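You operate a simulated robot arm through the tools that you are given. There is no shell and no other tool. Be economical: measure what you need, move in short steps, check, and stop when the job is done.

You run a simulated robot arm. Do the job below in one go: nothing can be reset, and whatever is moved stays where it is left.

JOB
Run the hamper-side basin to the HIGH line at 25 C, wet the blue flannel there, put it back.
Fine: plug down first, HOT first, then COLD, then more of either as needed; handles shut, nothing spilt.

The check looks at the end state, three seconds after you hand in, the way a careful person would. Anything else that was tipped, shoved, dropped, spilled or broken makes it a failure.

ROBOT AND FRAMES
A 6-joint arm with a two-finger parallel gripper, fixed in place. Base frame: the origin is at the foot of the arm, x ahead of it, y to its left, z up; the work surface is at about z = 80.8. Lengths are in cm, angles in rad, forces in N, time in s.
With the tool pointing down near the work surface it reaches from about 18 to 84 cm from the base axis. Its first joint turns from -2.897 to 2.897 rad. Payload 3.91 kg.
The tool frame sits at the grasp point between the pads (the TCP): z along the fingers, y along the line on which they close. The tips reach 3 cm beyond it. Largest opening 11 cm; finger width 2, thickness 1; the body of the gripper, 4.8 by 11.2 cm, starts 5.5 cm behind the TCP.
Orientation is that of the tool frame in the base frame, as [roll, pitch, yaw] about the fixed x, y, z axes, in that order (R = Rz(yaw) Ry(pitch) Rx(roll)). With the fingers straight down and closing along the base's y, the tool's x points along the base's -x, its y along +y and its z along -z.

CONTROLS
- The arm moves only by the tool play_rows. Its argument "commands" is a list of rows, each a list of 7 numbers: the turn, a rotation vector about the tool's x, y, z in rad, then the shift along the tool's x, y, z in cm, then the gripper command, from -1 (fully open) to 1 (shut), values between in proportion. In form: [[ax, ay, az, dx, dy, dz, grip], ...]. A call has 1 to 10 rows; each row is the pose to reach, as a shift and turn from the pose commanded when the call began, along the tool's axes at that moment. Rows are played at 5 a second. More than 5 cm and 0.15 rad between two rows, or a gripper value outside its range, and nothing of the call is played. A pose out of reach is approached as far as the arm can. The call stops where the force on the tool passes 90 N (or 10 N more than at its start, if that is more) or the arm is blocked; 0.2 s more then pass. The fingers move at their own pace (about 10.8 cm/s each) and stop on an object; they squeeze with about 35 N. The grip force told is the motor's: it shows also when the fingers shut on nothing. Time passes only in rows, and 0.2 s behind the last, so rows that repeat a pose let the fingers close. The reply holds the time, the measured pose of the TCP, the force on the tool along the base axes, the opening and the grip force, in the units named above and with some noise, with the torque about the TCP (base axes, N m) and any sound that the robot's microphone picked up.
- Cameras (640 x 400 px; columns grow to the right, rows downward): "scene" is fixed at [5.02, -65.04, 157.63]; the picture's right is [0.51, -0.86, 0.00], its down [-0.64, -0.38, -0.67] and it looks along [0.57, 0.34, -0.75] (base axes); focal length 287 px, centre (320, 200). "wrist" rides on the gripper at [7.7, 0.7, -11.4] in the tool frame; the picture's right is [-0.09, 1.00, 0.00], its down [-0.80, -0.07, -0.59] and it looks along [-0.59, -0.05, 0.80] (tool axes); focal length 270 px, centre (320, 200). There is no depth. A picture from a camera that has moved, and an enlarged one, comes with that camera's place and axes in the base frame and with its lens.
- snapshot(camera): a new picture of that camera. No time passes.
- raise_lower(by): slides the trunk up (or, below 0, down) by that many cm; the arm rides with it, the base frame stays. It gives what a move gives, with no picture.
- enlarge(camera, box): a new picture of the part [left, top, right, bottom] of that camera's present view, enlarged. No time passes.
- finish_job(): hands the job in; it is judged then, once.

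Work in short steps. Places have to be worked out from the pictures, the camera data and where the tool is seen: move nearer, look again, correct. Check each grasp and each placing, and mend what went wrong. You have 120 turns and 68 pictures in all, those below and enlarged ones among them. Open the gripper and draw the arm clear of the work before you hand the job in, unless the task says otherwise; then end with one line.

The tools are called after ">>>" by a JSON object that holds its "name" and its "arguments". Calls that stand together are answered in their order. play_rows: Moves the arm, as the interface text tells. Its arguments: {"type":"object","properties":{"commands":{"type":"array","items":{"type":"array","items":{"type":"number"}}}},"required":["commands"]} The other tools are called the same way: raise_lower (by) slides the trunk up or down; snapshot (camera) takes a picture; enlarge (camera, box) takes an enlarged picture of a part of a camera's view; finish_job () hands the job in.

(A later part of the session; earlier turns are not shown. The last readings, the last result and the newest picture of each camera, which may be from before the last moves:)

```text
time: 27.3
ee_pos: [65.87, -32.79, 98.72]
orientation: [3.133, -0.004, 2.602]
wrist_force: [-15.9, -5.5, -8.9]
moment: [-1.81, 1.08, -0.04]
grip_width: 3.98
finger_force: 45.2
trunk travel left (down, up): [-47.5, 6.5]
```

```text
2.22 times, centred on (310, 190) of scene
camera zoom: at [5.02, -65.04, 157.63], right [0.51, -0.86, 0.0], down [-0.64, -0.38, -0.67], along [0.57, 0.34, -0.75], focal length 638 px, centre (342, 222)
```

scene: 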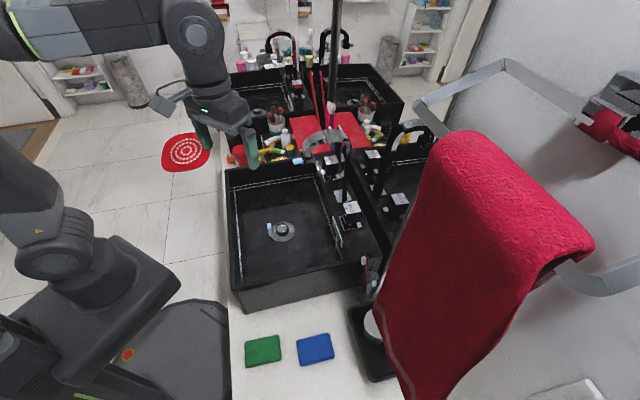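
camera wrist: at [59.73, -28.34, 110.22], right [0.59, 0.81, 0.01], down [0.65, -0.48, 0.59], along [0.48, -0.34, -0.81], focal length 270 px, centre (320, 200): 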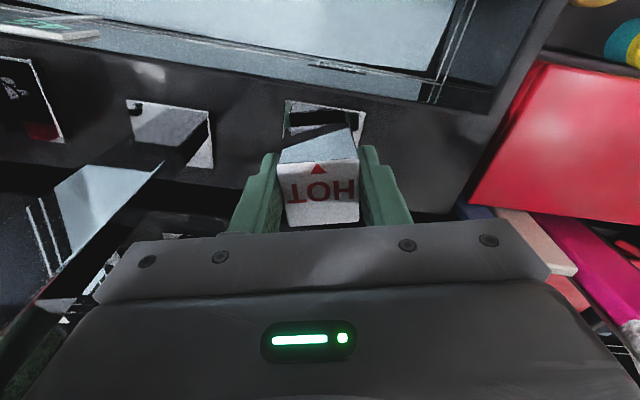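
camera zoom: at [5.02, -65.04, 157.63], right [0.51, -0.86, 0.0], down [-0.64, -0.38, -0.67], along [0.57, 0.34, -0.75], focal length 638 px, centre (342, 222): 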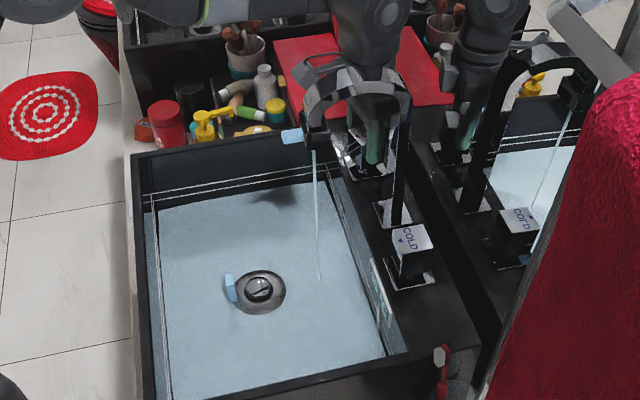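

Water is running into the basin. I read the display.

>>> {"name": "enlarge", "arguments": {"camera": "wrist", "box": [0, 0, 120, 60]}}

```text
5.33 times, centred on (60, 30) of wrist
camera zoom: at [59.73, -28.34, 110.22], right [0.59, 0.81, 0.01], down [0.65, -0.48, 0.59], along [0.48, -0.34, -0.81], focal length 1442 px, centre (1707, 1107)
```

zoom: 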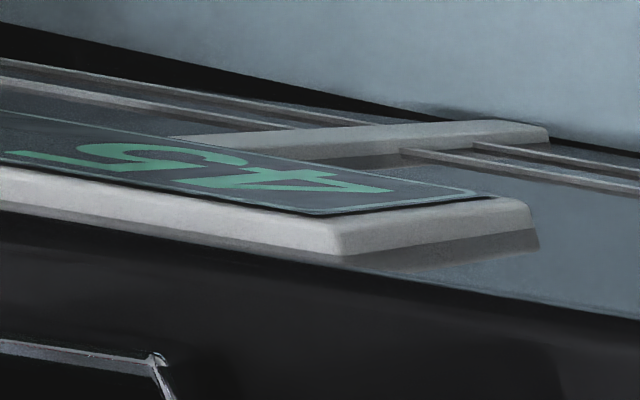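

Display reads 45 (hot). I check water level against the lines before letting more run.

>>> {"name": "enlarge", "arguments": {"camera": "scene", "box": [225, 150, 345, 230]}}

```text
5.00 times, centred on (285, 190) of scene
camera zoom: at [5.02, -65.04, 157.63], right [0.51, -0.86, 0.0], down [-0.64, -0.38, -0.67], along [0.57, 0.34, -0.75], focal length 1436 px, centre (495, 250)
```

zoom: 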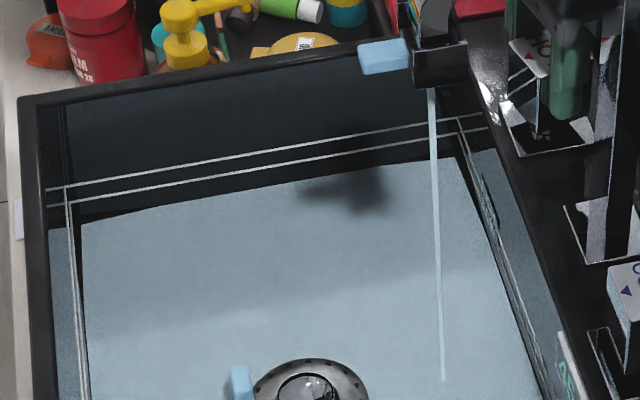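

The water is still shallow; LOW and HIGH look about 2 and 3.5 cm above the floor. I let hot run 2 s and measure the rise.

>>> {"name": "play_rows", "arguments": {"commands": [[0, 0, 0, 0, 0, 0, 1], [0, 0, 0, 0, 0, 0, 1], [0, 0, 0, 0, 0, 0, 1], [0, 0, 0, 0, 0, 0, 1], [0, 0, 0, 0, 0, 0, 1], [0, 0, 0, 0, 0, 0, 1], [0, 0, 0, 0, 0, 0, 1], [0, 0, 0, 0, 0, 0, 1], [0, 0, 0, 0, 0, 0, 1], [0, 0, 0, 0, 0, 0, 1]]}}

>>> {"name": "enlarge", "arguments": {"camera": "scene", "box": [225, 150, 345, 230]}}

```text
time: 29.5
ee_pos: [65.83, -32.87, 98.72]
orientation: [3.131, -0.006, 2.603]
wrist_force: [-28.0, -9.4, -21.4]
moment: [-1.4, 1.27, -0.08]
grip_width: 4.0
finger_force: 45.3
trunk travel left (down, up): [-47.5, 6.5]
```

```text
5.00 times, centred on (285, 190) of scene
camera zoom: at [5.02, -65.04, 157.63], right [0.51, -0.86, 0.0], down [-0.64, -0.38, -0.67], along [0.57, 0.34, -0.75], focal length 1436 px, centre (495, 250)
```

zoom: 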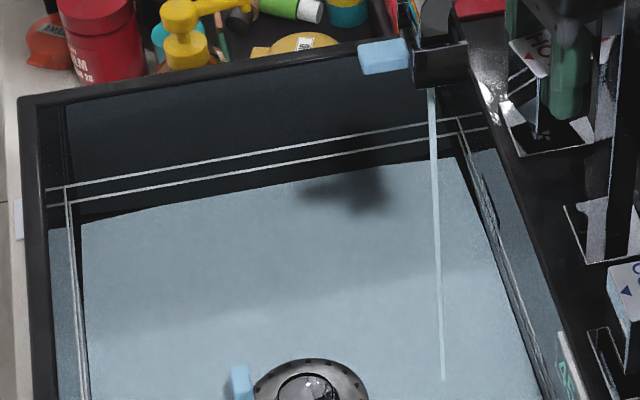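

No visible rise in 2 s at this small opening, so flow is slow; I open HOT further.

>>> {"name": "play_rows", "arguments": {"commands": [[0, 0, -0.12, 0.05, -0.15, -0.1, 1], [0, 0, -0.24, 0.05, -0.15, -0.1, 1], [0, 0, -0.36, 0.05, -0.15, -0.1, 1], [0, 0, -0.48, 0.05, -0.15, -0.1, 1], [0, 0, -0.6, 0.05, -0.15, -0.1, 1], [0, 0, -0.6, 0.05, -0.15, -0.1, 1], [0, 0, -0.6, 0.05, -0.15, -0.1, 1], [0, 0, -0.6, 0.05, -0.15, -0.1, 1]]}}

>>> {"name": "enlarge", "arguments": {"camera": "scene", "box": [225, 150, 345, 230]}}

```text
time: 31.3
ee_pos: [66.05, -33.12, 98.79]
orientation: [3.129, 0.001, -3.081]
wrist_force: [-29.9, -15.3, -26.4]
moment: [-1.64, 0.67, -0.01]
grip_width: 4.01
finger_force: 44.7
trunk travel left (down, up): [-47.5, 6.5]
```

```text
5.00 times, centred on (285, 190) of scene
camera zoom: at [5.02, -65.04, 157.63], right [0.51, -0.86, 0.0], down [-0.64, -0.38, -0.67], along [0.57, 0.34, -0.75], focal length 1436 px, centre (495, 250)
```

zoom: 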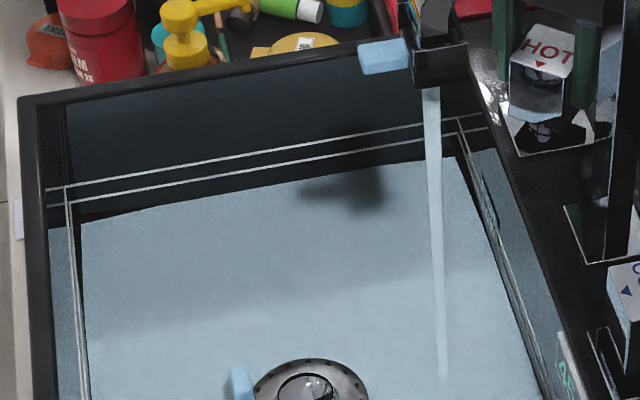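

The stream is wider now. I ease the side force slightly and let it run 2 s.

>>> {"name": "play_rows", "arguments": {"commands": [[0, 0, 0, 0.15, -0.1, 0.1, 1], [0, 0, 0, 0.15, -0.1, 0.1, 1], [0, 0, 0, 0.15, -0.1, 0.1, 1], [0, 0, 0, 0.15, -0.1, 0.1, 1], [0, 0, 0, 0.15, -0.1, 0.1, 1], [0, 0, 0, 0.15, -0.1, 0.1, 1], [0, 0, 0, 0.15, -0.1, 0.1, 1], [0, 0, 0, 0.15, -0.1, 0.1, 1], [0, 0, 0, 0.15, -0.1, 0.1, 1], [0, 0, 0, 0.15, -0.1, 0.1, 1]]}}

>>> {"name": "enlarge", "arguments": {"camera": "scene", "box": [225, 150, 345, 230]}}

```text
time: 33.5
ee_pos: [66.0, -32.99, 98.62]
orientation: [3.133, 0.004, -3.08]
wrist_force: [-14.2, -11.8, -15.9]
moment: [-1.44, -0.32, -0.02]
grip_width: 3.99
finger_force: 44.7
trunk travel left (down, up): [-47.5, 6.5]
```

```text
5.00 times, centred on (285, 190) of scene
camera zoom: at [5.02, -65.04, 157.63], right [0.51, -0.86, 0.0], down [-0.64, -0.38, -0.67], along [0.57, 0.34, -0.75], focal length 1436 px, centre (495, 250)
```

zoom: 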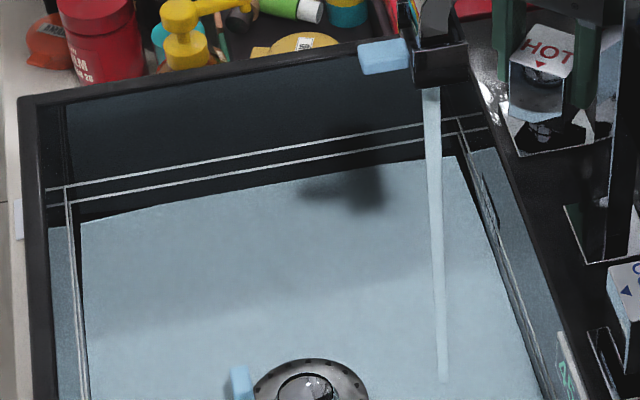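

Rise is slow (about 1 px per 2 s versus 35 px to HIGH). No rotation room left due to the camera near the spout, so I simply let it run ~8 s more.

>>> {"name": "play_rows", "arguments": {"commands": [[0, 0, 0, 0.1, -0.1, 0.1, 1], [0, 0, 0, 0.1, -0.1, 0.1, 1], [0, 0, 0, 0.1, -0.1, 0.1, 1], [0, 0, 0, 0.1, -0.1, 0.1, 1], [0, 0, 0, 0.1, -0.1, 0.1, 1], [0, 0, 0, 0.1, -0.1, 0.1, 1], [0, 0, 0, 0.1, -0.1, 0.1, 1], [0, 0, 0, 0.1, -0.1, 0.1, 1], [0, 0, 0, 0.1, -0.1, 0.1, 1], [0, 0, 0, 0.1, -0.1, 0.1, 1]]}}

>>> {"name": "play_rows", "arguments": {"commands": [[0, 0, 0, 0, 0, 0, 1], [0, 0, 0, 0, 0, 0, 1], [0, 0, 0, 0, 0, 0, 1], [0, 0, 0, 0, 0, 0, 1], [0, 0, 0, 0, 0, 0, 1], [0, 0, 0, 0, 0, 0, 1], [0, 0, 0, 0, 0, 0, 1], [0, 0, 0, 0, 0, 0, 1], [0, 0, 0, 0, 0, 0, 1], [0, 0, 0, 0, 0, 0, 1]]}}

>>> {"name": "play_rows", "arguments": {"commands": [[0, 0, 0, 0, 0, 0, 1], [0, 0, 0, 0, 0, 0, 1], [0, 0, 0, 0, 0, 0, 1], [0, 0, 0, 0, 0, 0, 1], [0, 0, 0, 0, 0, 0, 1], [0, 0, 0, 0, 0, 0, 1], [0, 0, 0, 0, 0, 0, 1], [0, 0, 0, 0, 0, 0, 1], [0, 0, 0, 0, 0, 0, 1], [0, 0, 0, 0, 0, 0, 1]]}}

>>> {"name": "play_rows", "arguments": {"commands": [[0, 0, 0, 0, 0, 0, 1], [0, 0, 0, 0, 0, 0, 1], [0, 0, 0, 0, 0, 0, 1], [0, 0, 0, 0, 0, 0, 1], [0, 0, 0, 0, 0, 0, 1], [0, 0, 0, 0, 0, 0, 1], [0, 0, 0, 0, 0, 0, 1], [0, 0, 0, 0, 0, 0, 1], [0, 0, 0, 0, 0, 0, 1], [0, 0, 0, 0, 0, 0, 1]]}}

>>> {"name": "enlarge", "arguments": {"camera": "scene", "box": [225, 150, 345, 230]}}

```text
time: 35.7
ee_pos: [65.95, -33.02, 98.68]
orientation: [3.132, 0.004, -3.079]
wrist_force: [4.4, -3.6, -1.0]
moment: [-1.19, -0.61, -0.01]
grip_width: 4.0
finger_force: 45.7
trunk travel left (down, up): [-47.5, 6.5]
```

```text
time: 37.9
ee_pos: [65.99, -33.07, 98.85]
orientation: [3.134, 0.004, -3.082]
wrist_force: [13.0, -5.4, 8.0]
moment: [-1.26, -0.52, -0.03]
grip_width: 3.98
finger_force: 44.9
trunk travel left (down, up): [-47.5, 6.5]
```

```text
time: 40.1
ee_pos: [65.93, -33.05, 98.75]
orientation: [3.134, 0.003, -3.08]
wrist_force: [17.5, -6.1, 14.6]
moment: [-1.38, -0.24, -0.05]
grip_width: 4.0
finger_force: 44.8
trunk travel left (down, up): [-47.5, 6.5]
```

```text
time: 42.3
ee_pos: [65.95, -33.11, 98.7]
orientation: [3.133, 0.004, -3.078]
wrist_force: [18.9, -7.5, 16.8]
moment: [-1.36, -0.36, -0.04]
grip_width: 3.99
finger_force: 44.5
trunk travel left (down, up): [-47.5, 6.5]
```

```text
5.00 times, centred on (285, 190) of scene
camera zoom: at [5.02, -65.04, 157.63], right [0.51, -0.86, 0.0], down [-0.64, -0.38, -0.67], along [0.57, 0.34, -0.75], focal length 1436 px, centre (495, 250)
```

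zoom: 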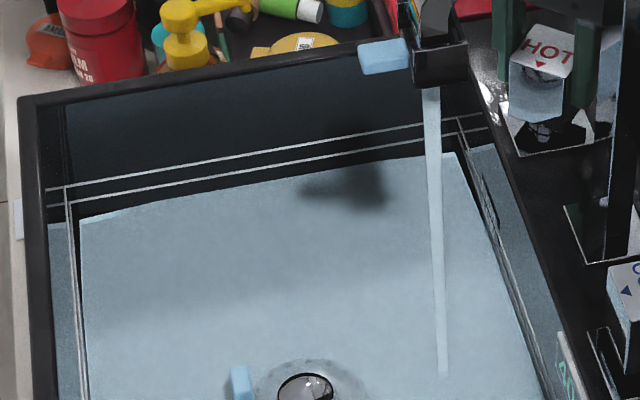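

Rise ≈4 px in 10 s. With hot at 45 °C roughly a third of the final ~36 px must be hot, so about 15 s more of hot is safe.

>>> {"name": "play_rows", "arguments": {"commands": [[0, 0, 0, -0.05, 0, -0.05, 1], [0, 0, 0, -0.05, 0, -0.05, 1], [0, 0, 0, -0.05, 0, -0.05, 1], [0, 0, 0, -0.05, 0, -0.05, 1], [0, 0, 0, -0.05, 0, -0.05, 1], [0, 0, 0, -0.05, 0, -0.05, 1], [0, 0, 0, -0.05, 0, -0.05, 1], [0, 0, 0, -0.05, 0, -0.05, 1], [0, 0, 0, -0.05, 0, -0.05, 1], [0, 0, 0, -0.05, 0, -0.05, 1]]}}

>>> {"name": "play_rows", "arguments": {"commands": [[0, 0, 0, 0, 0, 0, 1], [0, 0, 0, 0, 0, 0, 1], [0, 0, 0, 0, 0, 0, 1], [0, 0, 0, 0, 0, 0, 1], [0, 0, 0, 0, 0, 0, 1], [0, 0, 0, 0, 0, 0, 1], [0, 0, 0, 0, 0, 0, 1], [0, 0, 0, 0, 0, 0, 1], [0, 0, 0, 0, 0, 0, 1], [0, 0, 0, 0, 0, 0, 1]]}}

>>> {"name": "play_rows", "arguments": {"commands": [[0, 0, 0, 0, 0, 0, 1], [0, 0, 0, 0, 0, 0, 1], [0, 0, 0, 0, 0, 0, 1], [0, 0, 0, 0, 0, 0, 1], [0, 0, 0, 0, 0, 0, 1], [0, 0, 0, 0, 0, 0, 1], [0, 0, 0, 0, 0, 0, 1], [0, 0, 0, 0, 0, 0, 1], [0, 0, 0, 0, 0, 0, 1], [0, 0, 0, 0, 0, 0, 1]]}}

>>> {"name": "play_rows", "arguments": {"commands": [[0, 0, 0, 0, 0, 0, 1], [0, 0, 0, 0, 0, 0, 1], [0, 0, 0, 0, 0, 0, 1], [0, 0, 0, 0, 0, 0, 1], [0, 0, 0, 0, 0, 0, 1], [0, 0, 0, 0, 0, 0, 1], [0, 0, 0, 0, 0, 0, 1], [0, 0, 0, 0, 0, 0, 1], [0, 0, 0, 0, 0, 0, 1], [0, 0, 0, 0, 0, 0, 1]]}}

>>> {"name": "play_rows", "arguments": {"commands": [[0, 0, 0, 0, 0, 0, 1], [0, 0, 0, 0, 0, 0, 1], [0, 0, 0, 0, 0, 0, 1], [0, 0, 0, 0, 0, 0, 1], [0, 0, 0, 0, 0, 0, 1], [0, 0, 0, 0, 0, 0, 1], [0, 0, 0, 0, 0, 0, 1], [0, 0, 0, 0, 0, 0, 1], [0, 0, 0, 0, 0, 0, 1], [0, 0, 0, 0, 0, 0, 1]]}}

>>> {"name": "enlarge", "arguments": {"camera": "scene", "box": [225, 150, 345, 230]}}

```text
time: 44.5
ee_pos: [66.02, -33.14, 98.74]
orientation: [3.134, 0.002, -3.082]
wrist_force: [20.1, -8.5, 17.1]
moment: [-1.44, -0.26, -0.02]
grip_width: 4.01
finger_force: 45.6
trunk travel left (down, up): [-47.5, 6.5]
```

```text
time: 46.7
ee_pos: [65.96, -33.08, 98.66]
orientation: [3.133, 0.003, -3.081]
wrist_force: [19.8, -8.8, 16.0]
moment: [-1.39, -0.41, -0.04]
grip_width: 4.0
finger_force: 44.3
trunk travel left (down, up): [-47.5, 6.5]
```

```text
time: 48.9
ee_pos: [66.06, -33.08, 98.73]
orientation: [3.134, 0.005, -3.08]
wrist_force: [19.1, -8.8, 15.2]
moment: [-1.41, -0.39, -0.06]
grip_width: 4.0
finger_force: 44.6
trunk travel left (down, up): [-47.5, 6.5]
```

```text
time: 51.1
ee_pos: [65.95, -33.1, 98.71]
orientation: [3.133, 0.003, -3.079]
wrist_force: [18.9, -8.8, 14.9]
moment: [-1.44, -0.43, -0.05]
grip_width: 3.99
finger_force: 44.8
trunk travel left (down, up): [-47.5, 6.5]
```

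```text
time: 53.3
ee_pos: [65.93, -33.17, 98.72]
orientation: [3.134, 0.005, -3.08]
wrist_force: [19.0, -8.9, 15.4]
moment: [-1.42, -0.38, -0.01]
grip_width: 4.01
finger_force: 45.0
trunk travel left (down, up): [-47.5, 6.5]
```

```text
5.00 times, centred on (285, 190) of scene
camera zoom: at [5.02, -65.04, 157.63], right [0.51, -0.86, 0.0], down [-0.64, -0.38, -0.67], along [0.57, 0.34, -0.75], focal length 1436 px, centre (495, 250)
```

zoom: 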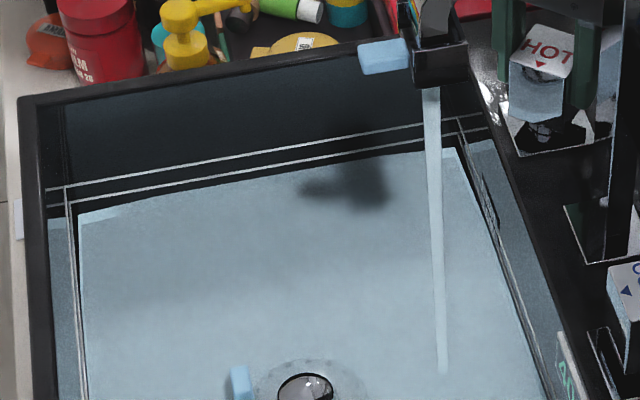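

Level is up ~8 of ~36 px. Four more waits (~9 s) of hot, then shut it.

>>> {"name": "play_rows", "arguments": {"commands": [[0, 0, 0, 0, 0, 0, 1], [0, 0, 0, 0, 0, 0, 1], [0, 0, 0, 0, 0, 0, 1], [0, 0, 0, 0, 0, 0, 1], [0, 0, 0, 0, 0, 0, 1], [0, 0, 0, 0, 0, 0, 1], [0, 0, 0, 0, 0, 0, 1], [0, 0, 0, 0, 0, 0, 1], [0, 0, 0, 0, 0, 0, 1], [0, 0, 0, 0, 0, 0, 1]]}}

>>> {"name": "play_rows", "arguments": {"commands": [[0, 0, 0, 0, 0, 0, 1], [0, 0, 0, 0, 0, 0, 1], [0, 0, 0, 0, 0, 0, 1], [0, 0, 0, 0, 0, 0, 1], [0, 0, 0, 0, 0, 0, 1], [0, 0, 0, 0, 0, 0, 1], [0, 0, 0, 0, 0, 0, 1], [0, 0, 0, 0, 0, 0, 1], [0, 0, 0, 0, 0, 0, 1], [0, 0, 0, 0, 0, 0, 1]]}}

>>> {"name": "play_rows", "arguments": {"commands": [[0, 0, 0, 0, 0, 0, 1], [0, 0, 0, 0, 0, 0, 1], [0, 0, 0, 0, 0, 0, 1], [0, 0, 0, 0, 0, 0, 1], [0, 0, 0, 0, 0, 0, 1], [0, 0, 0, 0, 0, 0, 1], [0, 0, 0, 0, 0, 0, 1], [0, 0, 0, 0, 0, 0, 1], [0, 0, 0, 0, 0, 0, 1], [0, 0, 0, 0, 0, 0, 1]]}}

>>> {"name": "play_rows", "arguments": {"commands": [[0, 0, 0.12, -0.03, 0, 0, 1], [0, 0, 0.24, -0.03, 0, 0, 1], [0, 0, 0.36, 0, 0, 0, 1], [0, 0, 0.48, 0, 0, 0, 1], [0, 0, 0.6, 0, 0.05, 0, 1], [0, 0, 0.72, 0, 0.05, 0, 1], [0, 0, 0.84, 0, 0.1, 0, 1], [0, 0, 0.9, 0, 0.1, 0, 1], [0, 0, 0.9, 0, 0.1, 0, 1]]}}

>>> {"name": "snapshot", "arguments": {"camera": "wrist"}}

>>> {"name": "enlarge", "arguments": {"camera": "scene", "box": [225, 150, 345, 230]}}

```text
time: 55.5
ee_pos: [65.95, -33.06, 98.69]
orientation: [3.135, 0.004, -3.081]
wrist_force: [18.7, -9.4, 15.1]
moment: [-1.42, -0.35, -0.03]
grip_width: 3.98
finger_force: 45.2
trunk travel left (down, up): [-47.5, 6.5]
```

```text
time: 57.7
ee_pos: [65.98, -33.05, 98.75]
orientation: [3.133, 0.004, -3.081]
wrist_force: [18.5, -9.3, 14.9]
moment: [-1.45, -0.36, -0.06]
grip_width: 4.02
finger_force: 44.5
trunk travel left (down, up): [-47.5, 6.5]
```

```text
time: 59.9
ee_pos: [65.78, -33.01, 98.76]
orientation: [3.132, 0.003, -3.08]
wrist_force: [18.0, -8.8, 14.8]
moment: [-1.39, -0.38, -0.04]
grip_width: 3.99
finger_force: 44.5
trunk travel left (down, up): [-47.5, 6.5]
```

```text
time: 61.9
ee_pos: [66.09, -32.61, 98.7]
orientation: [3.132, -0.007, 2.303]
wrist_force: [17.8, 3.5, 15.4]
moment: [-0.6, 0.86, 1.42]
grip_width: 4.05
finger_force: 44.9
trunk travel left (down, up): [-47.5, 6.5]
```

```text
17 pictures are left
camera wrist: at [61.31, -26.55, 110.22], right [0.8, 0.6, 0.01], down [0.48, -0.65, 0.59], along [0.36, -0.47, -0.81], focal length 270 px, centre (320, 200)
```

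wrist: 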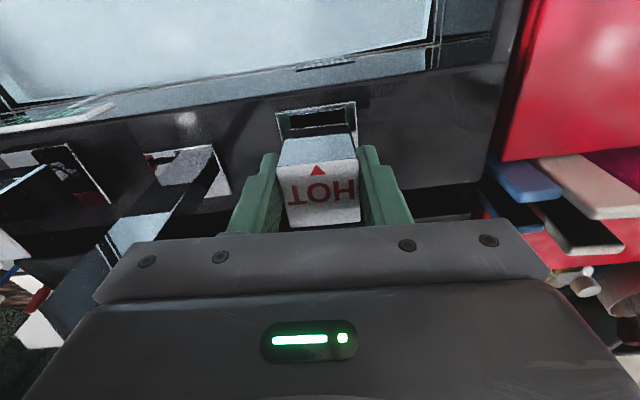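

```text
5.00 times, centred on (285, 190) of scene
camera zoom: at [5.02, -65.04, 157.63], right [0.51, -0.86, 0.0], down [-0.64, -0.38, -0.67], along [0.57, 0.34, -0.75], focal length 1436 px, centre (495, 250)
```

zoom: 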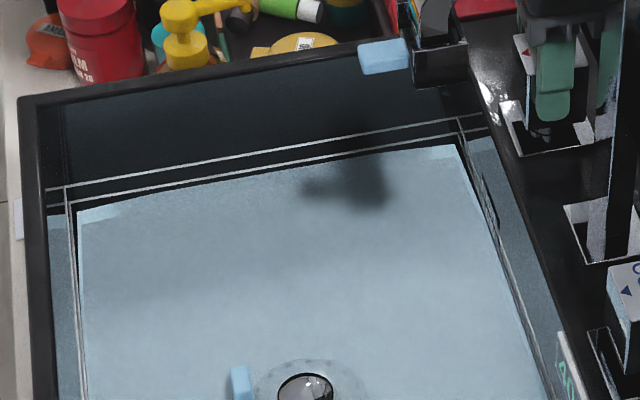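

HOT is shut and the stream has stopped; about 11 of 36 px filled. I release, rise above the spout, and head for COLD at about (52,-46.9).

>>> {"name": "play_rows", "arguments": {"commands": [[0, 0, -0.05, 0, 0, 0, 0], [0, 0, -0.05, 0, 0, 0, 0], [0, 0, -0.05, 0, 0, -4.5, 0], [0, 0, -0.05, 0, 0, -9.3, 0], [0, 0, -0.05, 0, 0, -14.1, 0], [0, 0, -0.05, 0, 0, -18.9, 0], [0, 0, -0.05, 0, 0, -23.5, 0], [0, 0, -0.05, 0, 0, -23.5, 0]]}}

>>> {"name": "play_rows", "arguments": {"commands": [[0, 0, 0, 0, -4, 0, 0], [0, 0, 0, 0, -8, 0, 0], [0, 0, 0, 0, -12, 0, 0], [0, 0, 0, 0, -16, 0, 0], [0, 0, 0, 0, -20.1, 0, 0], [0, 0, 0, 0, -20.1, 4, 0], [0, 0, 0, 0, -20.1, 8, 0], [0, 0, 0, 0, -20.1, 8, 0]]}}

>>> {"name": "snapshot", "arguments": {"camera": "wrist"}}

```text
time: 63.7
ee_pos: [65.6, -33.26, 122.53]
orientation: [3.133, -0.004, 2.352]
wrist_force: [-0.2, 0.0, -0.3]
moment: [-0.04, 0.0, -0.01]
grip_width: 5.51
finger_force: 0.0
trunk travel left (down, up): [-47.5, 6.5]
```

```text
time: 65.5
ee_pos: [51.69, -47.47, 113.77]
orientation: [3.134, -0.005, 2.352]
wrist_force: [0.1, 0.2, 0.2]
moment: [0.0, -0.02, -0.01]
grip_width: 5.54
finger_force: 0.0
trunk travel left (down, up): [-47.5, 6.5]
```

```text
15 pictures are left
camera wrist: at [46.64, -41.59, 125.28], right [0.77, 0.64, 0.01], down [0.51, -0.62, 0.59], along [0.38, -0.45, -0.81], focal length 270 px, centre (320, 200)
```

wrist: 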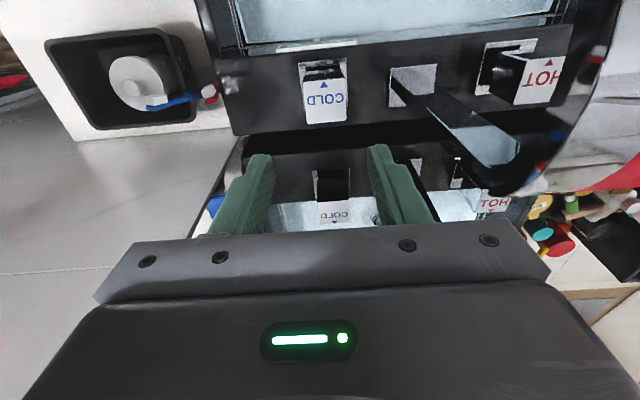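

COLD's centre is (52.0,-47.05); I correct 0.5 cm along the counter, descend, and grip.

>>> {"name": "play_rows", "arguments": {"commands": [[0, 0, 0, 0, 0.5, 4.5, 0], [0, 0, 0, 0, 0.5, 9, 0], [0, 0, 0, 0, 0.5, 12.5, 0], [0, 0, 0, 0, 0.5, 15, 0], [0, 0, 0, 0, 0.5, 15, 0], [0, 0, 0, 0, 0.5, 15, 1], [0, 0, 0, 0, 0.5, 15, 1]]}}

```text
time: 67.1
ee_pos: [51.89, -46.92, 98.97]
orientation: [3.136, -0.004, 2.351]
wrist_force: [-11.8, -8.7, -4.4]
moment: [-1.87, 0.86, 0.17]
grip_width: 4.02
finger_force: 44.9
trunk travel left (down, up): [-47.5, 6.5]
```

Gripped. I turn COLD counter-clockwise about 1 rad.

>>> {"name": "play_rows", "arguments": {"commands": [[0, 0, -0.12, 0, -0.15, 0, 1], [0, 0, -0.24, 0, -0.15, 0, 1], [0, 0, -0.36, 0, -0.15, 0, 1], [0, 0, -0.48, 0, -0.15, 0, 1], [0, 0, -0.6, 0, -0.15, 0, 1], [0, 0, -0.72, 0, -0.15, 0, 1], [0, 0, -0.84, 0, -0.15, 0, 1], [0, 0, -0.96, 0, -0.15, 0, 1]]}}

>>> {"name": "snapshot", "arguments": {"camera": "scene"}}

```text
time: 68.9
ee_pos: [51.62, -47.23, 98.85]
orientation: [3.132, 0.005, -2.968]
wrist_force: [-14.7, -21.1, -14.9]
moment: [-2.04, 0.65, -0.07]
grip_width: 3.99
finger_force: 44.7
trunk travel left (down, up): [-47.5, 6.5]
```

```text
14 pictures are left
```

scene: 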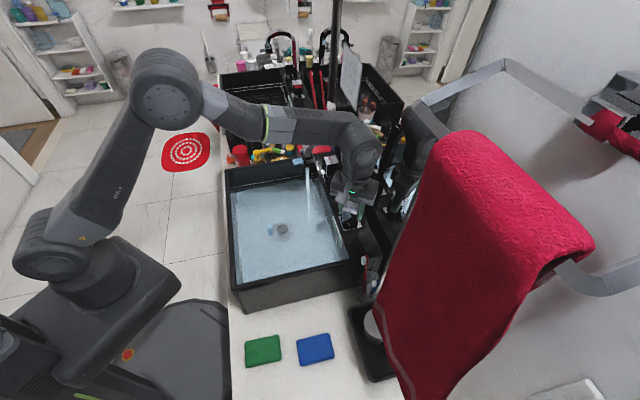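

Cold is running. I open it a bit more and let it run ~20 s.

>>> {"name": "play_rows", "arguments": {"commands": [[0, 0, -0.1, 0.1, -0.05, 0.1, 1], [0, 0, -0.2, 0.1, -0.05, 0.1, 1], [0, 0, -0.3, 0.1, -0.05, 0.1, 1], [0, 0, -0.3, 0.1, -0.05, 0.1, 1], [0, 0, -0.3, 0.1, -0.05, 0.1, 1], [0, 0, -0.3, 0.1, -0.05, 0.1, 1], [0, 0, -0.3, 0.1, -0.05, 0.1, 1], [0, 0, -0.3, 0.1, -0.05, 0.1, 1], [0, 0, -0.3, 0.1, -0.05, 0.1, 1], [0, 0, -0.3, 0.1, -0.05, 0.1, 1]]}}

>>> {"name": "play_rows", "arguments": {"commands": [[0, 0, 0, 0, 0, 0, 1], [0, 0, 0, 0, 0, 0, 1], [0, 0, 0, 0, 0, 0, 1], [0, 0, 0, 0, 0, 0, 1], [0, 0, 0, 0, 0, 0, 1], [0, 0, 0, 0, 0, 0, 1], [0, 0, 0, 0, 0, 0, 1], [0, 0, 0, 0, 0, 0, 1], [0, 0, 0, 0, 0, 0, 1], [0, 0, 0, 0, 0, 0, 1]]}}

>>> {"name": "play_rows", "arguments": {"commands": [[0, 0, 0, 0, 0, 0, 1], [0, 0, 0, 0, 0, 0, 1], [0, 0, 0, 0, 0, 0, 1], [0, 0, 0, 0, 0, 0, 1], [0, 0, 0, 0, 0, 0, 1], [0, 0, 0, 0, 0, 0, 1], [0, 0, 0, 0, 0, 0, 1], [0, 0, 0, 0, 0, 0, 1], [0, 0, 0, 0, 0, 0, 1], [0, 0, 0, 0, 0, 0, 1]]}}

>>> {"name": "play_rows", "arguments": {"commands": [[0, 0, 0, 0, 0, 0, 1], [0, 0, 0, 0, 0, 0, 1], [0, 0, 0, 0, 0, 0, 1], [0, 0, 0, 0, 0, 0, 1], [0, 0, 0, 0, 0, 0, 1], [0, 0, 0, 0, 0, 0, 1], [0, 0, 0, 0, 0, 0, 1], [0, 0, 0, 0, 0, 0, 1], [0, 0, 0, 0, 0, 0, 1], [0, 0, 0, 0, 0, 0, 1]]}}

>>> {"name": "play_rows", "arguments": {"commands": [[0, 0, 0, 0, 0, 0, 1], [0, 0, 0, 0, 0, 0, 1], [0, 0, 0, 0, 0, 0, 1], [0, 0, 0, 0, 0, 0, 1], [0, 0, 0, 0, 0, 0, 1], [0, 0, 0, 0, 0, 0, 1], [0, 0, 0, 0, 0, 0, 1], [0, 0, 0, 0, 0, 0, 1], [0, 0, 0, 0, 0, 0, 1], [0, 0, 0, 0, 0, 0, 1]]}}

>>> {"name": "play_rows", "arguments": {"commands": [[0, 0, 0, 0, 0, 0, 1], [0, 0, 0, 0, 0, 0, 1], [0, 0, 0, 0, 0, 0, 1], [0, 0, 0, 0, 0, 0, 1], [0, 0, 0, 0, 0, 0, 1], [0, 0, 0, 0, 0, 0, 1], [0, 0, 0, 0, 0, 0, 1], [0, 0, 0, 0, 0, 0, 1], [0, 0, 0, 0, 0, 0, 1], [0, 0, 0, 0, 0, 0, 1]]}}

>>> {"name": "play_rows", "arguments": {"commands": [[0, 0, 0, 0, 0, 0, 1], [0, 0, 0, 0, 0, 0, 1], [0, 0, 0, 0, 0, 0, 1], [0, 0, 0, 0, 0, 0, 1], [0, 0, 0, 0, 0, 0, 1], [0, 0, 0, 0, 0, 0, 1], [0, 0, 0, 0, 0, 0, 1], [0, 0, 0, 0, 0, 0, 1], [0, 0, 0, 0, 0, 0, 1], [0, 0, 0, 0, 0, 0, 1]]}}

>>> {"name": "play_rows", "arguments": {"commands": [[0, 0, 0, 0, 0, 0, 1], [0, 0, 0, 0, 0, 0, 1], [0, 0, 0, 0, 0, 0, 1], [0, 0, 0, 0, 0, 0, 1], [0, 0, 0, 0, 0, 0, 1], [0, 0, 0, 0, 0, 0, 1], [0, 0, 0, 0, 0, 0, 1], [0, 0, 0, 0, 0, 0, 1], [0, 0, 0, 0, 0, 0, 1], [0, 0, 0, 0, 0, 0, 1]]}}

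>>> {"name": "enlarge", "arguments": {"camera": "scene", "box": [225, 160, 355, 245]}}

```text
time: 71.1
ee_pos: [51.74, -47.36, 99.01]
orientation: [3.134, 0.007, -2.67]
wrist_force: [-1.5, -36.1, -2.4]
moment: [-1.35, -0.45, -0.15]
grip_width: 3.99
finger_force: 44.8
trunk travel left (down, up): [-47.5, 6.5]
```

```text
time: 73.3
ee_pos: [51.81, -47.26, 98.78]
orientation: [3.134, 0.007, -2.671]
wrist_force: [2.9, -38.5, 7.1]
moment: [-1.26, -0.5, -0.11]
grip_width: 4.01
finger_force: 45.1
trunk travel left (down, up): [-47.5, 6.5]
```

```text
time: 75.5
ee_pos: [51.88, -47.27, 98.96]
orientation: [3.137, 0.007, -2.669]
wrist_force: [4.2, -37.8, 7.9]
moment: [-1.42, -0.52, -0.15]
grip_width: 4.0
finger_force: 44.2
trunk travel left (down, up): [-47.5, 6.5]
```

```text
time: 77.7
ee_pos: [51.9, -47.36, 98.99]
orientation: [3.135, 0.007, -2.669]
wrist_force: [2.9, -37.6, 7.1]
moment: [-1.47, -0.6, -0.12]
grip_width: 3.98
finger_force: 44.8
trunk travel left (down, up): [-47.5, 6.5]
```

```text
time: 79.9
ee_pos: [51.81, -47.33, 98.89]
orientation: [3.137, 0.008, -2.671]
wrist_force: [2.7, -37.6, 6.9]
moment: [-1.47, -0.62, -0.13]
grip_width: 4.01
finger_force: 45.3
trunk travel left (down, up): [-47.5, 6.5]
```

```text
time: 82.1
ee_pos: [51.84, -47.28, 98.9]
orientation: [3.137, 0.007, -2.672]
wrist_force: [3.1, -38.0, 6.9]
moment: [-1.43, -0.52, -0.14]
grip_width: 4.0
finger_force: 45.0
trunk travel left (down, up): [-47.5, 6.5]
```

```text
time: 84.3
ee_pos: [51.81, -47.31, 98.9]
orientation: [3.137, 0.007, -2.671]
wrist_force: [2.9, -38.1, 6.6]
moment: [-1.5, -0.57, -0.14]
grip_width: 3.99
finger_force: 44.6
trunk travel left (down, up): [-47.5, 6.5]
```

```text
time: 86.5
ee_pos: [51.85, -47.3, 98.83]
orientation: [3.137, 0.006, -2.671]
wrist_force: [3.0, -37.9, 6.2]
moment: [-1.47, -0.58, -0.12]
grip_width: 3.98
finger_force: 44.8
trunk travel left (down, up): [-47.5, 6.5]
```

```text
4.71 times, centred on (290, 202) of scene
camera zoom: at [5.02, -65.04, 157.63], right [0.51, -0.86, 0.0], down [-0.64, -0.38, -0.67], along [0.57, 0.34, -0.75], focal length 1352 px, centre (461, 188)
```

zoom: 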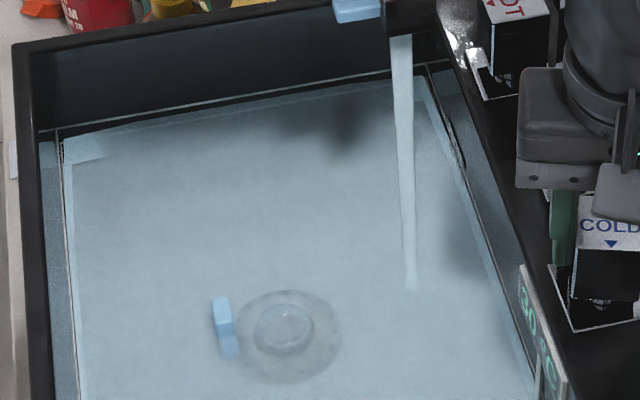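

Display reads 30 °C and the level is past LOW, about 9 px short of HIGH. I run 4 s more cold and re-read.

>>> {"name": "play_rows", "arguments": {"commands": [[0, 0, 0, 0, 0, 0, 1], [0, 0, 0, 0, 0, 0, 1], [0, 0, 0, 0, 0, 0, 1], [0, 0, 0, 0, 0, 0, 1], [0, 0, 0, 0, 0, 0, 1], [0, 0, 0, 0, 0, 0, 1], [0, 0, 0, 0, 0, 0, 1], [0, 0, 0, 0, 0, 0, 1], [0, 0, 0, 0, 0, 0, 1], [0, 0, 0, 0, 0, 0, 1]]}}

>>> {"name": "play_rows", "arguments": {"commands": [[0, 0, 0, 0, 0, 0, 1], [0, 0, 0, 0, 0, 0, 1], [0, 0, 0, 0, 0, 0, 1], [0, 0, 0, 0, 0, 0, 1], [0, 0, 0, 0, 0, 0, 1], [0, 0, 0, 0, 0, 0, 1], [0, 0, 0, 0, 0, 0, 1], [0, 0, 0, 0, 0, 0, 1]]}}

>>> {"name": "enlarge", "arguments": {"camera": "scene", "box": [225, 160, 355, 245]}}

```text
time: 88.7
ee_pos: [51.7, -47.25, 98.95]
orientation: [3.137, 0.007, -2.67]
wrist_force: [3.5, -37.5, 7.2]
moment: [-1.45, -0.62, -0.11]
grip_width: 3.99
finger_force: 45.1
trunk travel left (down, up): [-47.5, 6.5]
```

```text
time: 90.5
ee_pos: [51.81, -47.37, 98.97]
orientation: [3.136, 0.006, -2.668]
wrist_force: [3.3, -38.3, 5.9]
moment: [-1.53, -0.63, -0.16]
grip_width: 4.01
finger_force: 45.2
trunk travel left (down, up): [-47.5, 6.5]
```

```text
4.71 times, centred on (290, 202) of scene
camera zoom: at [5.02, -65.04, 157.63], right [0.51, -0.86, 0.0], down [-0.64, -0.38, -0.67], along [0.57, 0.34, -0.75], focal length 1352 px, centre (461, 188)
```

zoom: 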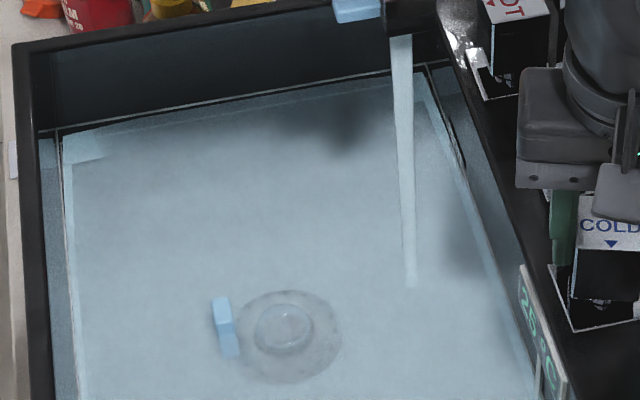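

Now ~28 °C with about 6–7 px left to HIGH – on course. Another ~4 s.

>>> {"name": "play_rows", "arguments": {"commands": [[0, 0, 0, 0, 0, 0, 1], [0, 0, 0, 0, 0, 0, 1], [0, 0, 0, 0, 0, 0, 1], [0, 0, 0, 0, 0, 0, 1], [0, 0, 0, 0, 0, 0, 1], [0, 0, 0, 0, 0, 0, 1], [0, 0, 0, 0, 0, 0, 1], [0, 0, 0, 0, 0, 0, 1], [0, 0, 0, 0, 0, 0, 1], [0, 0, 0, 0, 0, 0, 1]]}}

>>> {"name": "play_rows", "arguments": {"commands": [[0, 0, 0, 0, 0, 0, 1], [0, 0, 0, 0, 0, 0, 1], [0, 0, 0, 0, 0, 0, 1], [0, 0, 0, 0, 0, 0, 1], [0, 0, 0, 0, 0, 0, 1], [0, 0, 0, 0, 0, 0, 1], [0, 0, 0, 0, 0, 0, 1], [0, 0, 0, 0, 0, 0, 1]]}}

>>> {"name": "enlarge", "arguments": {"camera": "scene", "box": [305, 170, 355, 245]}}

```text
time: 92.7
ee_pos: [51.75, -47.27, 98.83]
orientation: [3.138, 0.007, -2.67]
wrist_force: [4.2, -38.1, 7.0]
moment: [-1.5, -0.62, -0.13]
grip_width: 4.0
finger_force: 44.7
trunk travel left (down, up): [-47.5, 6.5]
```

```text
time: 94.5
ee_pos: [51.84, -47.28, 98.97]
orientation: [3.137, 0.007, -2.669]
wrist_force: [3.9, -38.3, 7.5]
moment: [-1.45, -0.64, -0.1]
grip_width: 3.99
finger_force: 44.9
trunk travel left (down, up): [-47.5, 6.5]
```

```text
5.33 times, centred on (330, 208) of scene
camera zoom: at [5.02, -65.04, 157.63], right [0.51, -0.86, 0.0], down [-0.64, -0.38, -0.67], along [0.57, 0.34, -0.75], focal length 1532 px, centre (267, 160)
```

zoom: 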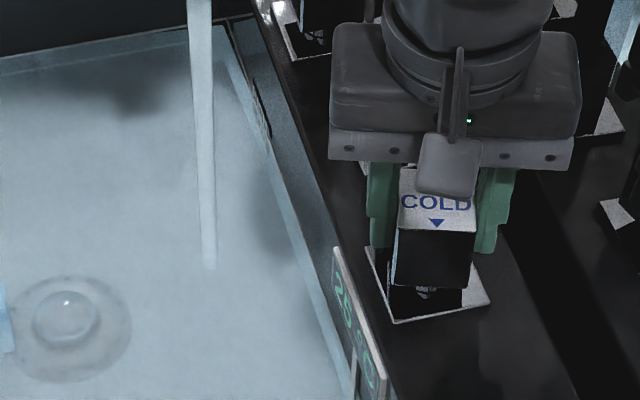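

About 26 °C and only ~3–4 px below HIGH. I run ~1 s more while staging, then shut COLD and look.

>>> {"name": "play_rows", "arguments": {"commands": [[0, 0, 0, 0, 0, 0, 1], [0, 0, 0, 0, 0, 0, 1], [0, 0, 0, 0, 0, 0, 1], [0, 0, 0, 0, 0, 0, 1]]}}

>>> {"name": "play_rows", "arguments": {"commands": [[0, 0, 0.14, 0, 0, 0, 1], [0, 0, 0.28, 0, 0, 0, 1], [0, 0, 0.42, 0, 0, 0, 1], [0, 0, 0.56, 0, 0, 0, 1], [0, 0, 0.7, 0, 0, 0, 1], [0, 0, 0.84, 0, 0, 0, 1], [0, 0, 0.98, 0, 0, 0, 1], [0, 0, 1.12, 0, 0, 0, 1], [0, 0, 1.25, 0, 0, 0, 1], [0, 0, 1.32, 0, 0, 0, 1]]}}

>>> {"name": "enlarge", "arguments": {"camera": "scene", "box": [225, 160, 355, 245]}}

```text
time: 95.5
ee_pos: [51.7, -47.33, 98.88]
orientation: [3.138, 0.006, -2.669]
wrist_force: [3.9, -37.3, 7.2]
moment: [-1.5, -0.62, -0.13]
grip_width: 3.96
finger_force: 45.0
trunk travel left (down, up): [-47.5, 6.5]
```

```text
time: 97.7
ee_pos: [51.88, -46.86, 98.97]
orientation: [3.132, -0.008, 2.296]
wrist_force: [4.8, -18.9, 4.0]
moment: [-1.6, 0.16, 1.63]
grip_width: 4.08
finger_force: 45.1
trunk travel left (down, up): [-47.5, 6.5]
```

```text
4.71 times, centred on (290, 202) of scene
camera zoom: at [5.02, -65.04, 157.63], right [0.51, -0.86, 0.0], down [-0.64, -0.38, -0.67], along [0.57, 0.34, -0.75], focal length 1352 px, centre (461, 188)
```

zoom: 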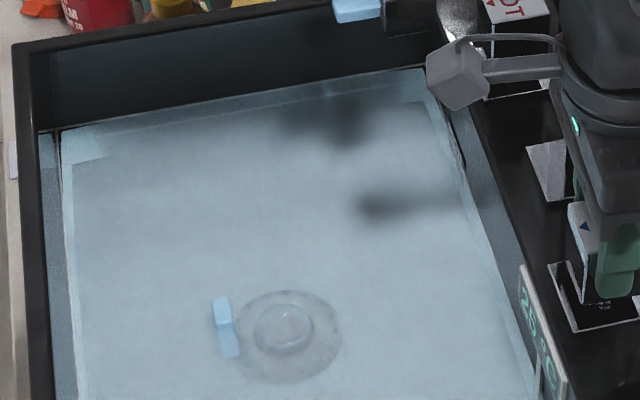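

COLD is shut and the water is close to the HIGH line. I zoom tightly on the level and the display.

>>> {"name": "enlarge", "arguments": {"camera": "scene", "box": [228, 165, 276, 195]}}

>>> {"name": "enlarge", "arguments": {"camera": "scene", "box": [325, 210, 357, 245]}}

```text
13.33 times, centred on (252, 180) of scene
camera zoom: at [5.02, -65.04, 157.63], right [0.51, -0.86, 0.0], down [-0.64, -0.38, -0.67], along [0.57, 0.34, -0.75], focal length 3830 px, centre (1227, 467)
```

zoom: 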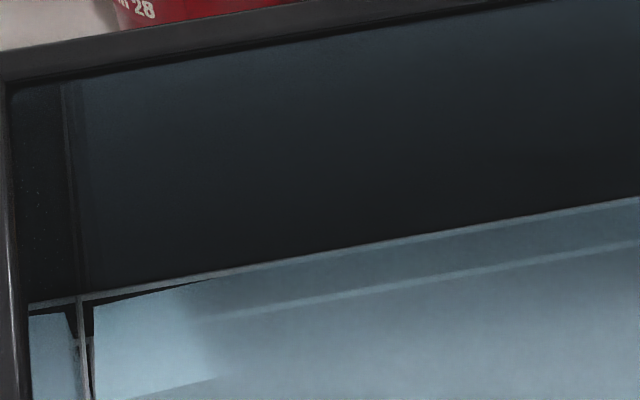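

```text
11.43 times, centred on (341, 228) of scene
camera zoom: at [5.02, -65.04, 157.63], right [0.51, -0.86, 0.0], down [-0.64, -0.38, -0.67], along [0.57, 0.34, -0.75], focal length 3283 px, centre (80, -114)
```

zoom: 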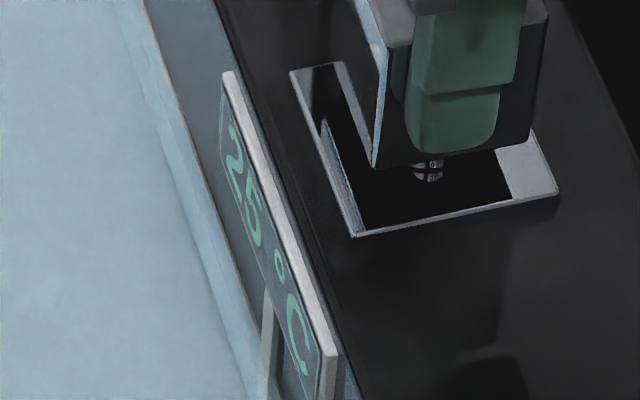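

25 °C and water right at the HIGH line, both handles shut. I release COLD and rise, then back away over the basin front.

>>> {"name": "play_rows", "arguments": {"commands": [[0, 0, -0.05, 0, 0, 0, 0], [0, 0, -0.05, 0, 0, 0, 0], [0, 0, -0.05, 0, 0, -4.5, 0], [0, 0, -0.05, 0, 0, -9.3, 0], [0, 0, -0.05, 0, 0, -14.1, 0], [0, 0, -0.05, 0, 0, -18.9, 0], [0, 0, -0.05, 0, 0, -23, 0], [0, 0, -0.05, 0, 0, -23, 0]]}}

>>> {"name": "play_rows", "arguments": {"commands": [[0, 0, 0, 4.5, 0, 0, -0.6], [0, 0, 0, 9, 0, 0, -0.6], [0, 0, 0, 13.5, 0, 0, -0.6], [0, 0, 0, 18, 0, 0, -0.6], [0, 0, 0, 18, 0, 0, -0.6]]}}

```text
time: 99.5
ee_pos: [51.78, -47.17, 122.1]
orientation: [3.134, -0.006, 2.342]
wrist_force: [0.0, 0.1, 0.3]
moment: [0.0, -0.02, -0.02]
grip_width: 5.51
finger_force: 0.2
trunk travel left (down, up): [-47.5, 6.5]
```

```text
time: 100.7
ee_pos: [39.06, -33.99, 121.91]
orientation: [3.131, -0.004, 2.344]
wrist_force: [-0.1, 0.2, 0.7]
moment: [-0.02, 0.01, 0.0]
grip_width: 8.81
finger_force: 0.1
trunk travel left (down, up): [-47.5, 6.5]
```

Next I slide along the front toward the flannel at about (21.6,-53.7), keeping well in front of the hanging towel, and look.

>>> {"name": "play_rows", "arguments": {"commands": [[0, 0, 0, 0, -4.4, 0, -0.6], [0, 0, 0, 0, -8.8, 0, -0.6], [0, 0, 0, 0, -13.2, 0, -0.6], [0, 0, 0, 0, -17.6, 0, -0.6], [0, 0, 0, 0, -22, 0, -0.6], [0, 0, 0, -0.8, -26.3, 0, -0.6], [0, 0, 0, -1.6, -26.3, 4.5, -0.6], [0, 0, 0, -1.6, -26.3, 9, -0.6], [0, 0, 0, -1.6, -26.3, 13.5, -0.6], [0, 0, 0, -1.6, -26.3, 17, -0.6]]}}

>>> {"name": "snapshot", "arguments": {"camera": "wrist"}}

```text
time: 102.9
ee_pos: [21.41, -53.7, 104.66]
orientation: [3.132, -0.006, 2.342]
wrist_force: [-0.6, 0.4, 0.4]
moment: [0.02, 0.0, 0.03]
grip_width: 8.8
finger_force: 0.1
trunk travel left (down, up): [-47.5, 6.5]
```

```text
7 pictures are left
camera wrist: at [16.52, -47.77, 116.08], right [0.78, 0.63, 0.01], down [0.51, -0.63, 0.59], along [0.38, -0.45, -0.81], focal length 270 px, centre (320, 200)
```

wrist: 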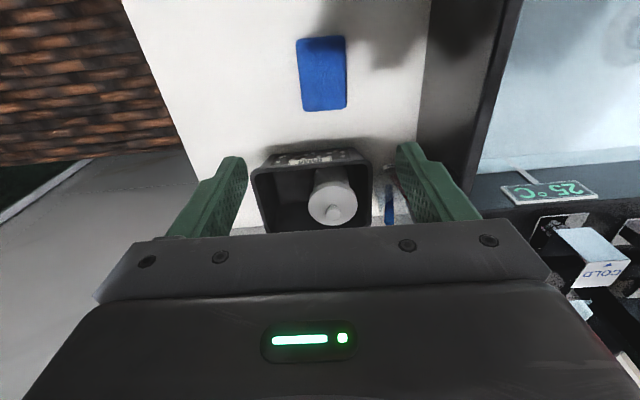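

Flannel centre reads about (21.5,-53.3). I descend over it with fingers 8.8 cm apart to just above table height.

>>> {"name": "play_rows", "arguments": {"commands": [[0, 0, 0, 0.2, 0.38, 4.5, -0.6], [0, 0, 0, 0.2, 0.38, 9, -0.6], [0, 0, 0, 0.2, 0.38, 13.5, -0.6], [0, 0, 0, 0.2, 0.38, 17, -0.6], [0, 0, 0, 0.2, 0.38, 19, -0.6], [0, 0, 0, 0.2, 0.38, 19, -0.6]]}}

>>> {"name": "snapshot", "arguments": {"camera": "wrist"}}

```text
time: 104.3
ee_pos: [22.04, -52.79, 85.65]
orientation: [3.134, -0.003, 2.343]
wrist_force: [-0.3, 0.0, -1.0]
moment: [0.0, 0.0, -0.04]
grip_width: 8.8
finger_force: 0.1
trunk travel left (down, up): [-47.5, 6.5]
```

```text
6 pictures are left
camera wrist: at [17.12, -46.77, 97.13], right [0.78, 0.63, 0.01], down [0.51, -0.63, 0.59], along [0.38, -0.45, -0.81], focal length 270 px, centre (320, 200)
```

wrist: 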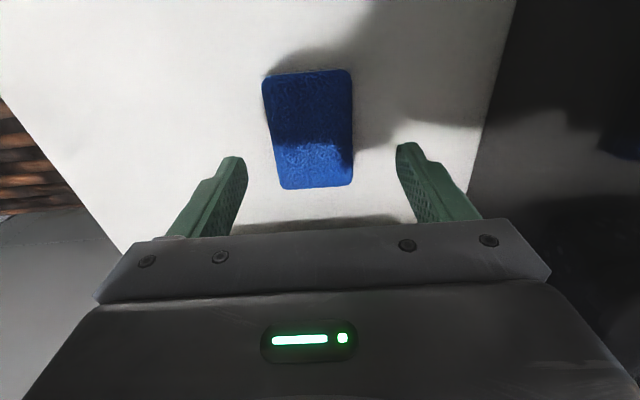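

Flannel lies at ~(21.6,-53.1) and the counter there seems near z≈76. I shift 0.5 cm and lower carefully.

>>> {"name": "play_rows", "arguments": {"commands": [[0, 0, 0, 0, -0.5, 2.5, -0.6], [0, 0, 0, 0, -0.5, 4, -0.6], [0, 0, 0, 0, -0.5, 4.8, -0.6], [0, 0, 0, 0, -0.5, 5.4, -0.6], [0, 0, 0, 0, -0.5, 5.4, -0.6]]}}

```text
time: 105.5
ee_pos: [21.33, -53.05, 80.39]
orientation: [3.131, -0.006, 2.341]
wrist_force: [0.9, 0.0, 0.0]
moment: [0.0, -0.03, -0.03]
grip_width: 8.8
finger_force: 0.2
trunk travel left (down, up): [-47.5, 6.5]
```

No contact at tip z≈77.4; I go on in 0.3 cm steps.

>>> {"name": "play_rows", "arguments": {"commands": [[0, 0, 0, 0, 0, 0.3, -0.6], [0, 0, 0, 0, 0, 0.6, -0.6], [0, 0, 0, 0, 0, 0.9, -0.6], [0, 0, 0, 0, 0, 1.2, -0.6], [0, 0, 0, 0, 0, 1.2, -0.6]]}}

>>> {"name": "snapshot", "arguments": {"camera": "wrist"}}

```text
time: 106.7
ee_pos: [21.26, -53.26, 79.31]
orientation: [3.131, -0.005, 2.342]
wrist_force: [-0.8, 1.2, -0.1]
moment: [-0.02, 0.03, -0.02]
grip_width: 8.78
finger_force: 0.0
trunk travel left (down, up): [-47.5, 6.5]
```

```text
5 pictures are left
camera wrist: at [16.4, -47.31, 90.81], right [0.78, 0.63, 0.01], down [0.51, -0.63, 0.59], along [0.38, -0.45, -0.81], focal length 270 px, centre (320, 200)
```

wrist: 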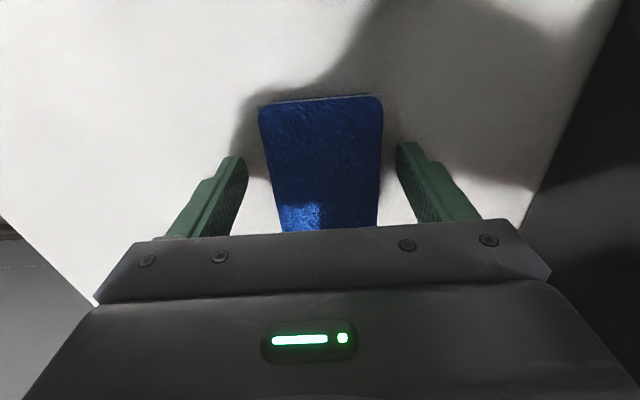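

Well centred. By its apparent size the flannel's top is near z≈76.7, so the counter is still ~1 cm below; I feel for it.

>>> {"name": "play_rows", "arguments": {"commands": [[0, 0, 0, 0, 0, 0.25, -0.6], [0, 0, 0, 0, 0, 0.5, -0.6], [0, 0, 0, 0, 0, 0.75, -0.6], [0, 0, 0, 0, 0, 0.75, -0.6]]}}

```text
time: 107.7
ee_pos: [21.28, -53.31, 78.99]
orientation: [3.138, 0.004, 2.345]
wrist_force: [-0.7, 2.4, 56.5]
moment: [-1.6, 2.17, -0.5]
grip_width: 8.75
finger_force: 0.1
trunk travel left (down, up): [-47.5, 6.5]
```

Counter contact (tips at z≈76). I back off half a centimetre and close on the flannel.

>>> {"name": "play_rows", "arguments": {"commands": [[0, 0, 0, 0, 0, -0.5, -0.6], [0, 0, 0, 0, 0, -0.5, -0.6], [0, 0, 0, 0, 0, -0.5, 1], [0, 0, 0, 0, 0, -0.5, 1], [0, 0, 0, 0, 0, -0.5, 1], [0, 0, 0, 0, 0, -0.5, 1]]}}

```text
time: 109.1
ee_pos: [21.15, -53.16, 79.07]
orientation: [3.13, -0.005, 2.343]
wrist_force: [-13.5, -6.5, 19.7]
moment: [-0.87, 0.75, -0.28]
grip_width: 6.09
finger_force: 35.5
trunk travel left (down, up): [-47.5, 6.5]
```

Gripped at 6.09 cm, the flannel's width. I lift.

>>> {"name": "play_rows", "arguments": {"commands": [[0, 0, 0, 0, 0, -1, 1], [0, 0, 0, 0, 0, -4, 1], [0, 0, 0, 0, 0, -8.5, 1], [0, 0, 0, 0, 0, -13, 1], [0, 0, 0, 0, 0, -17.5, 1], [0, 0, 0, 0, 0, -22, 1], [0, 0, 0, 0, 0, -26, 1], [0, 0, 0, 0, 0, -26, 1]]}}

>>> {"name": "play_rows", "arguments": {"commands": [[0, 0, 0, 0.3, 4.2, 0, 1], [0, 0, 0, 0.5, 8.4, 0, 1], [0, 0, 0, 0.7, 12.6, 0, 1], [0, 0, 0, 0.9, 16.8, 0, 1], [0, 0, 0, 1.1, 21, 0, 1], [0, 0, 0, 1.3, 25, 0, 1], [0, 0, 0, 1.4, 28.3, 0, 1], [0, 0, 0, 1.4, 28.3, 0, 1]]}}

>>> {"name": "snapshot", "arguments": {"camera": "scene"}}

```text
time: 110.9
ee_pos: [21.48, -53.76, 105.2]
orientation: [3.133, -0.006, 2.341]
wrist_force: [0.0, -0.7, -0.3]
moment: [-0.03, -0.01, -0.01]
grip_width: 6.04
finger_force: 35.5
trunk travel left (down, up): [-47.5, 6.5]
```

```text
time: 112.7
ee_pos: [40.53, -32.98, 105.23]
orientation: [3.133, -0.004, 2.341]
wrist_force: [-0.2, -0.4, -0.4]
moment: [0.0, 0.01, 0.02]
grip_width: 6.08
finger_force: 35.5
trunk travel left (down, up): [-47.5, 6.5]
```

```text
4 pictures are left
```

scene: 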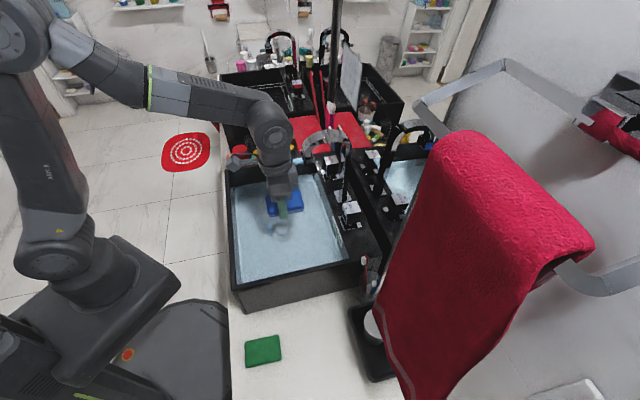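

The flannel is held flat over the basin, clear of spout and plug. I lower it slowly into the water.

>>> {"name": "play_rows", "arguments": {"commands": [[0, 0, 0, 0, 0, 4.5, 1], [0, 0, 0, 0, 0, 9, 1], [0, 0, 0, 0, 0, 13, 1], [0, 0, 0, 0, 0, 15, 1], [0, 0, 0, 0, 0, 16.5, 1], [0, 0, 0, 0, 0, 17.5, 1], [0, 0, 0, 0, 0, 18.5, 1], [0, 0, 0, 0, 0, 19.3, 1], [0, 0, 0, 0, 0, 20, 1], [0, 0, 0, 0, 0, 20, 1]]}}

>>> {"name": "enlarge", "arguments": {"camera": "scene", "box": [220, 140, 364, 260]}}

```text
time: 114.9
ee_pos: [40.82, -32.45, 85.27]
orientation: [3.132, -0.004, 2.342]
wrist_force: [-0.3, 0.7, -0.2]
moment: [0.0, 0.01, -0.01]
grip_width: 6.07
finger_force: 35.3
trunk travel left (down, up): [-47.5, 6.5]
```

```text
3.33 times, centred on (292, 200) of scene
camera zoom: at [5.02, -65.04, 157.63], right [0.51, -0.86, 0.0], down [-0.64, -0.38, -0.67], along [0.57, 0.34, -0.75], focal length 958 px, centre (413, 200)
```

zoom: 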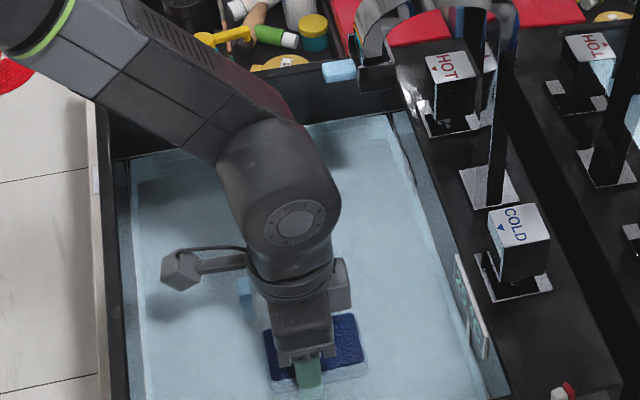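

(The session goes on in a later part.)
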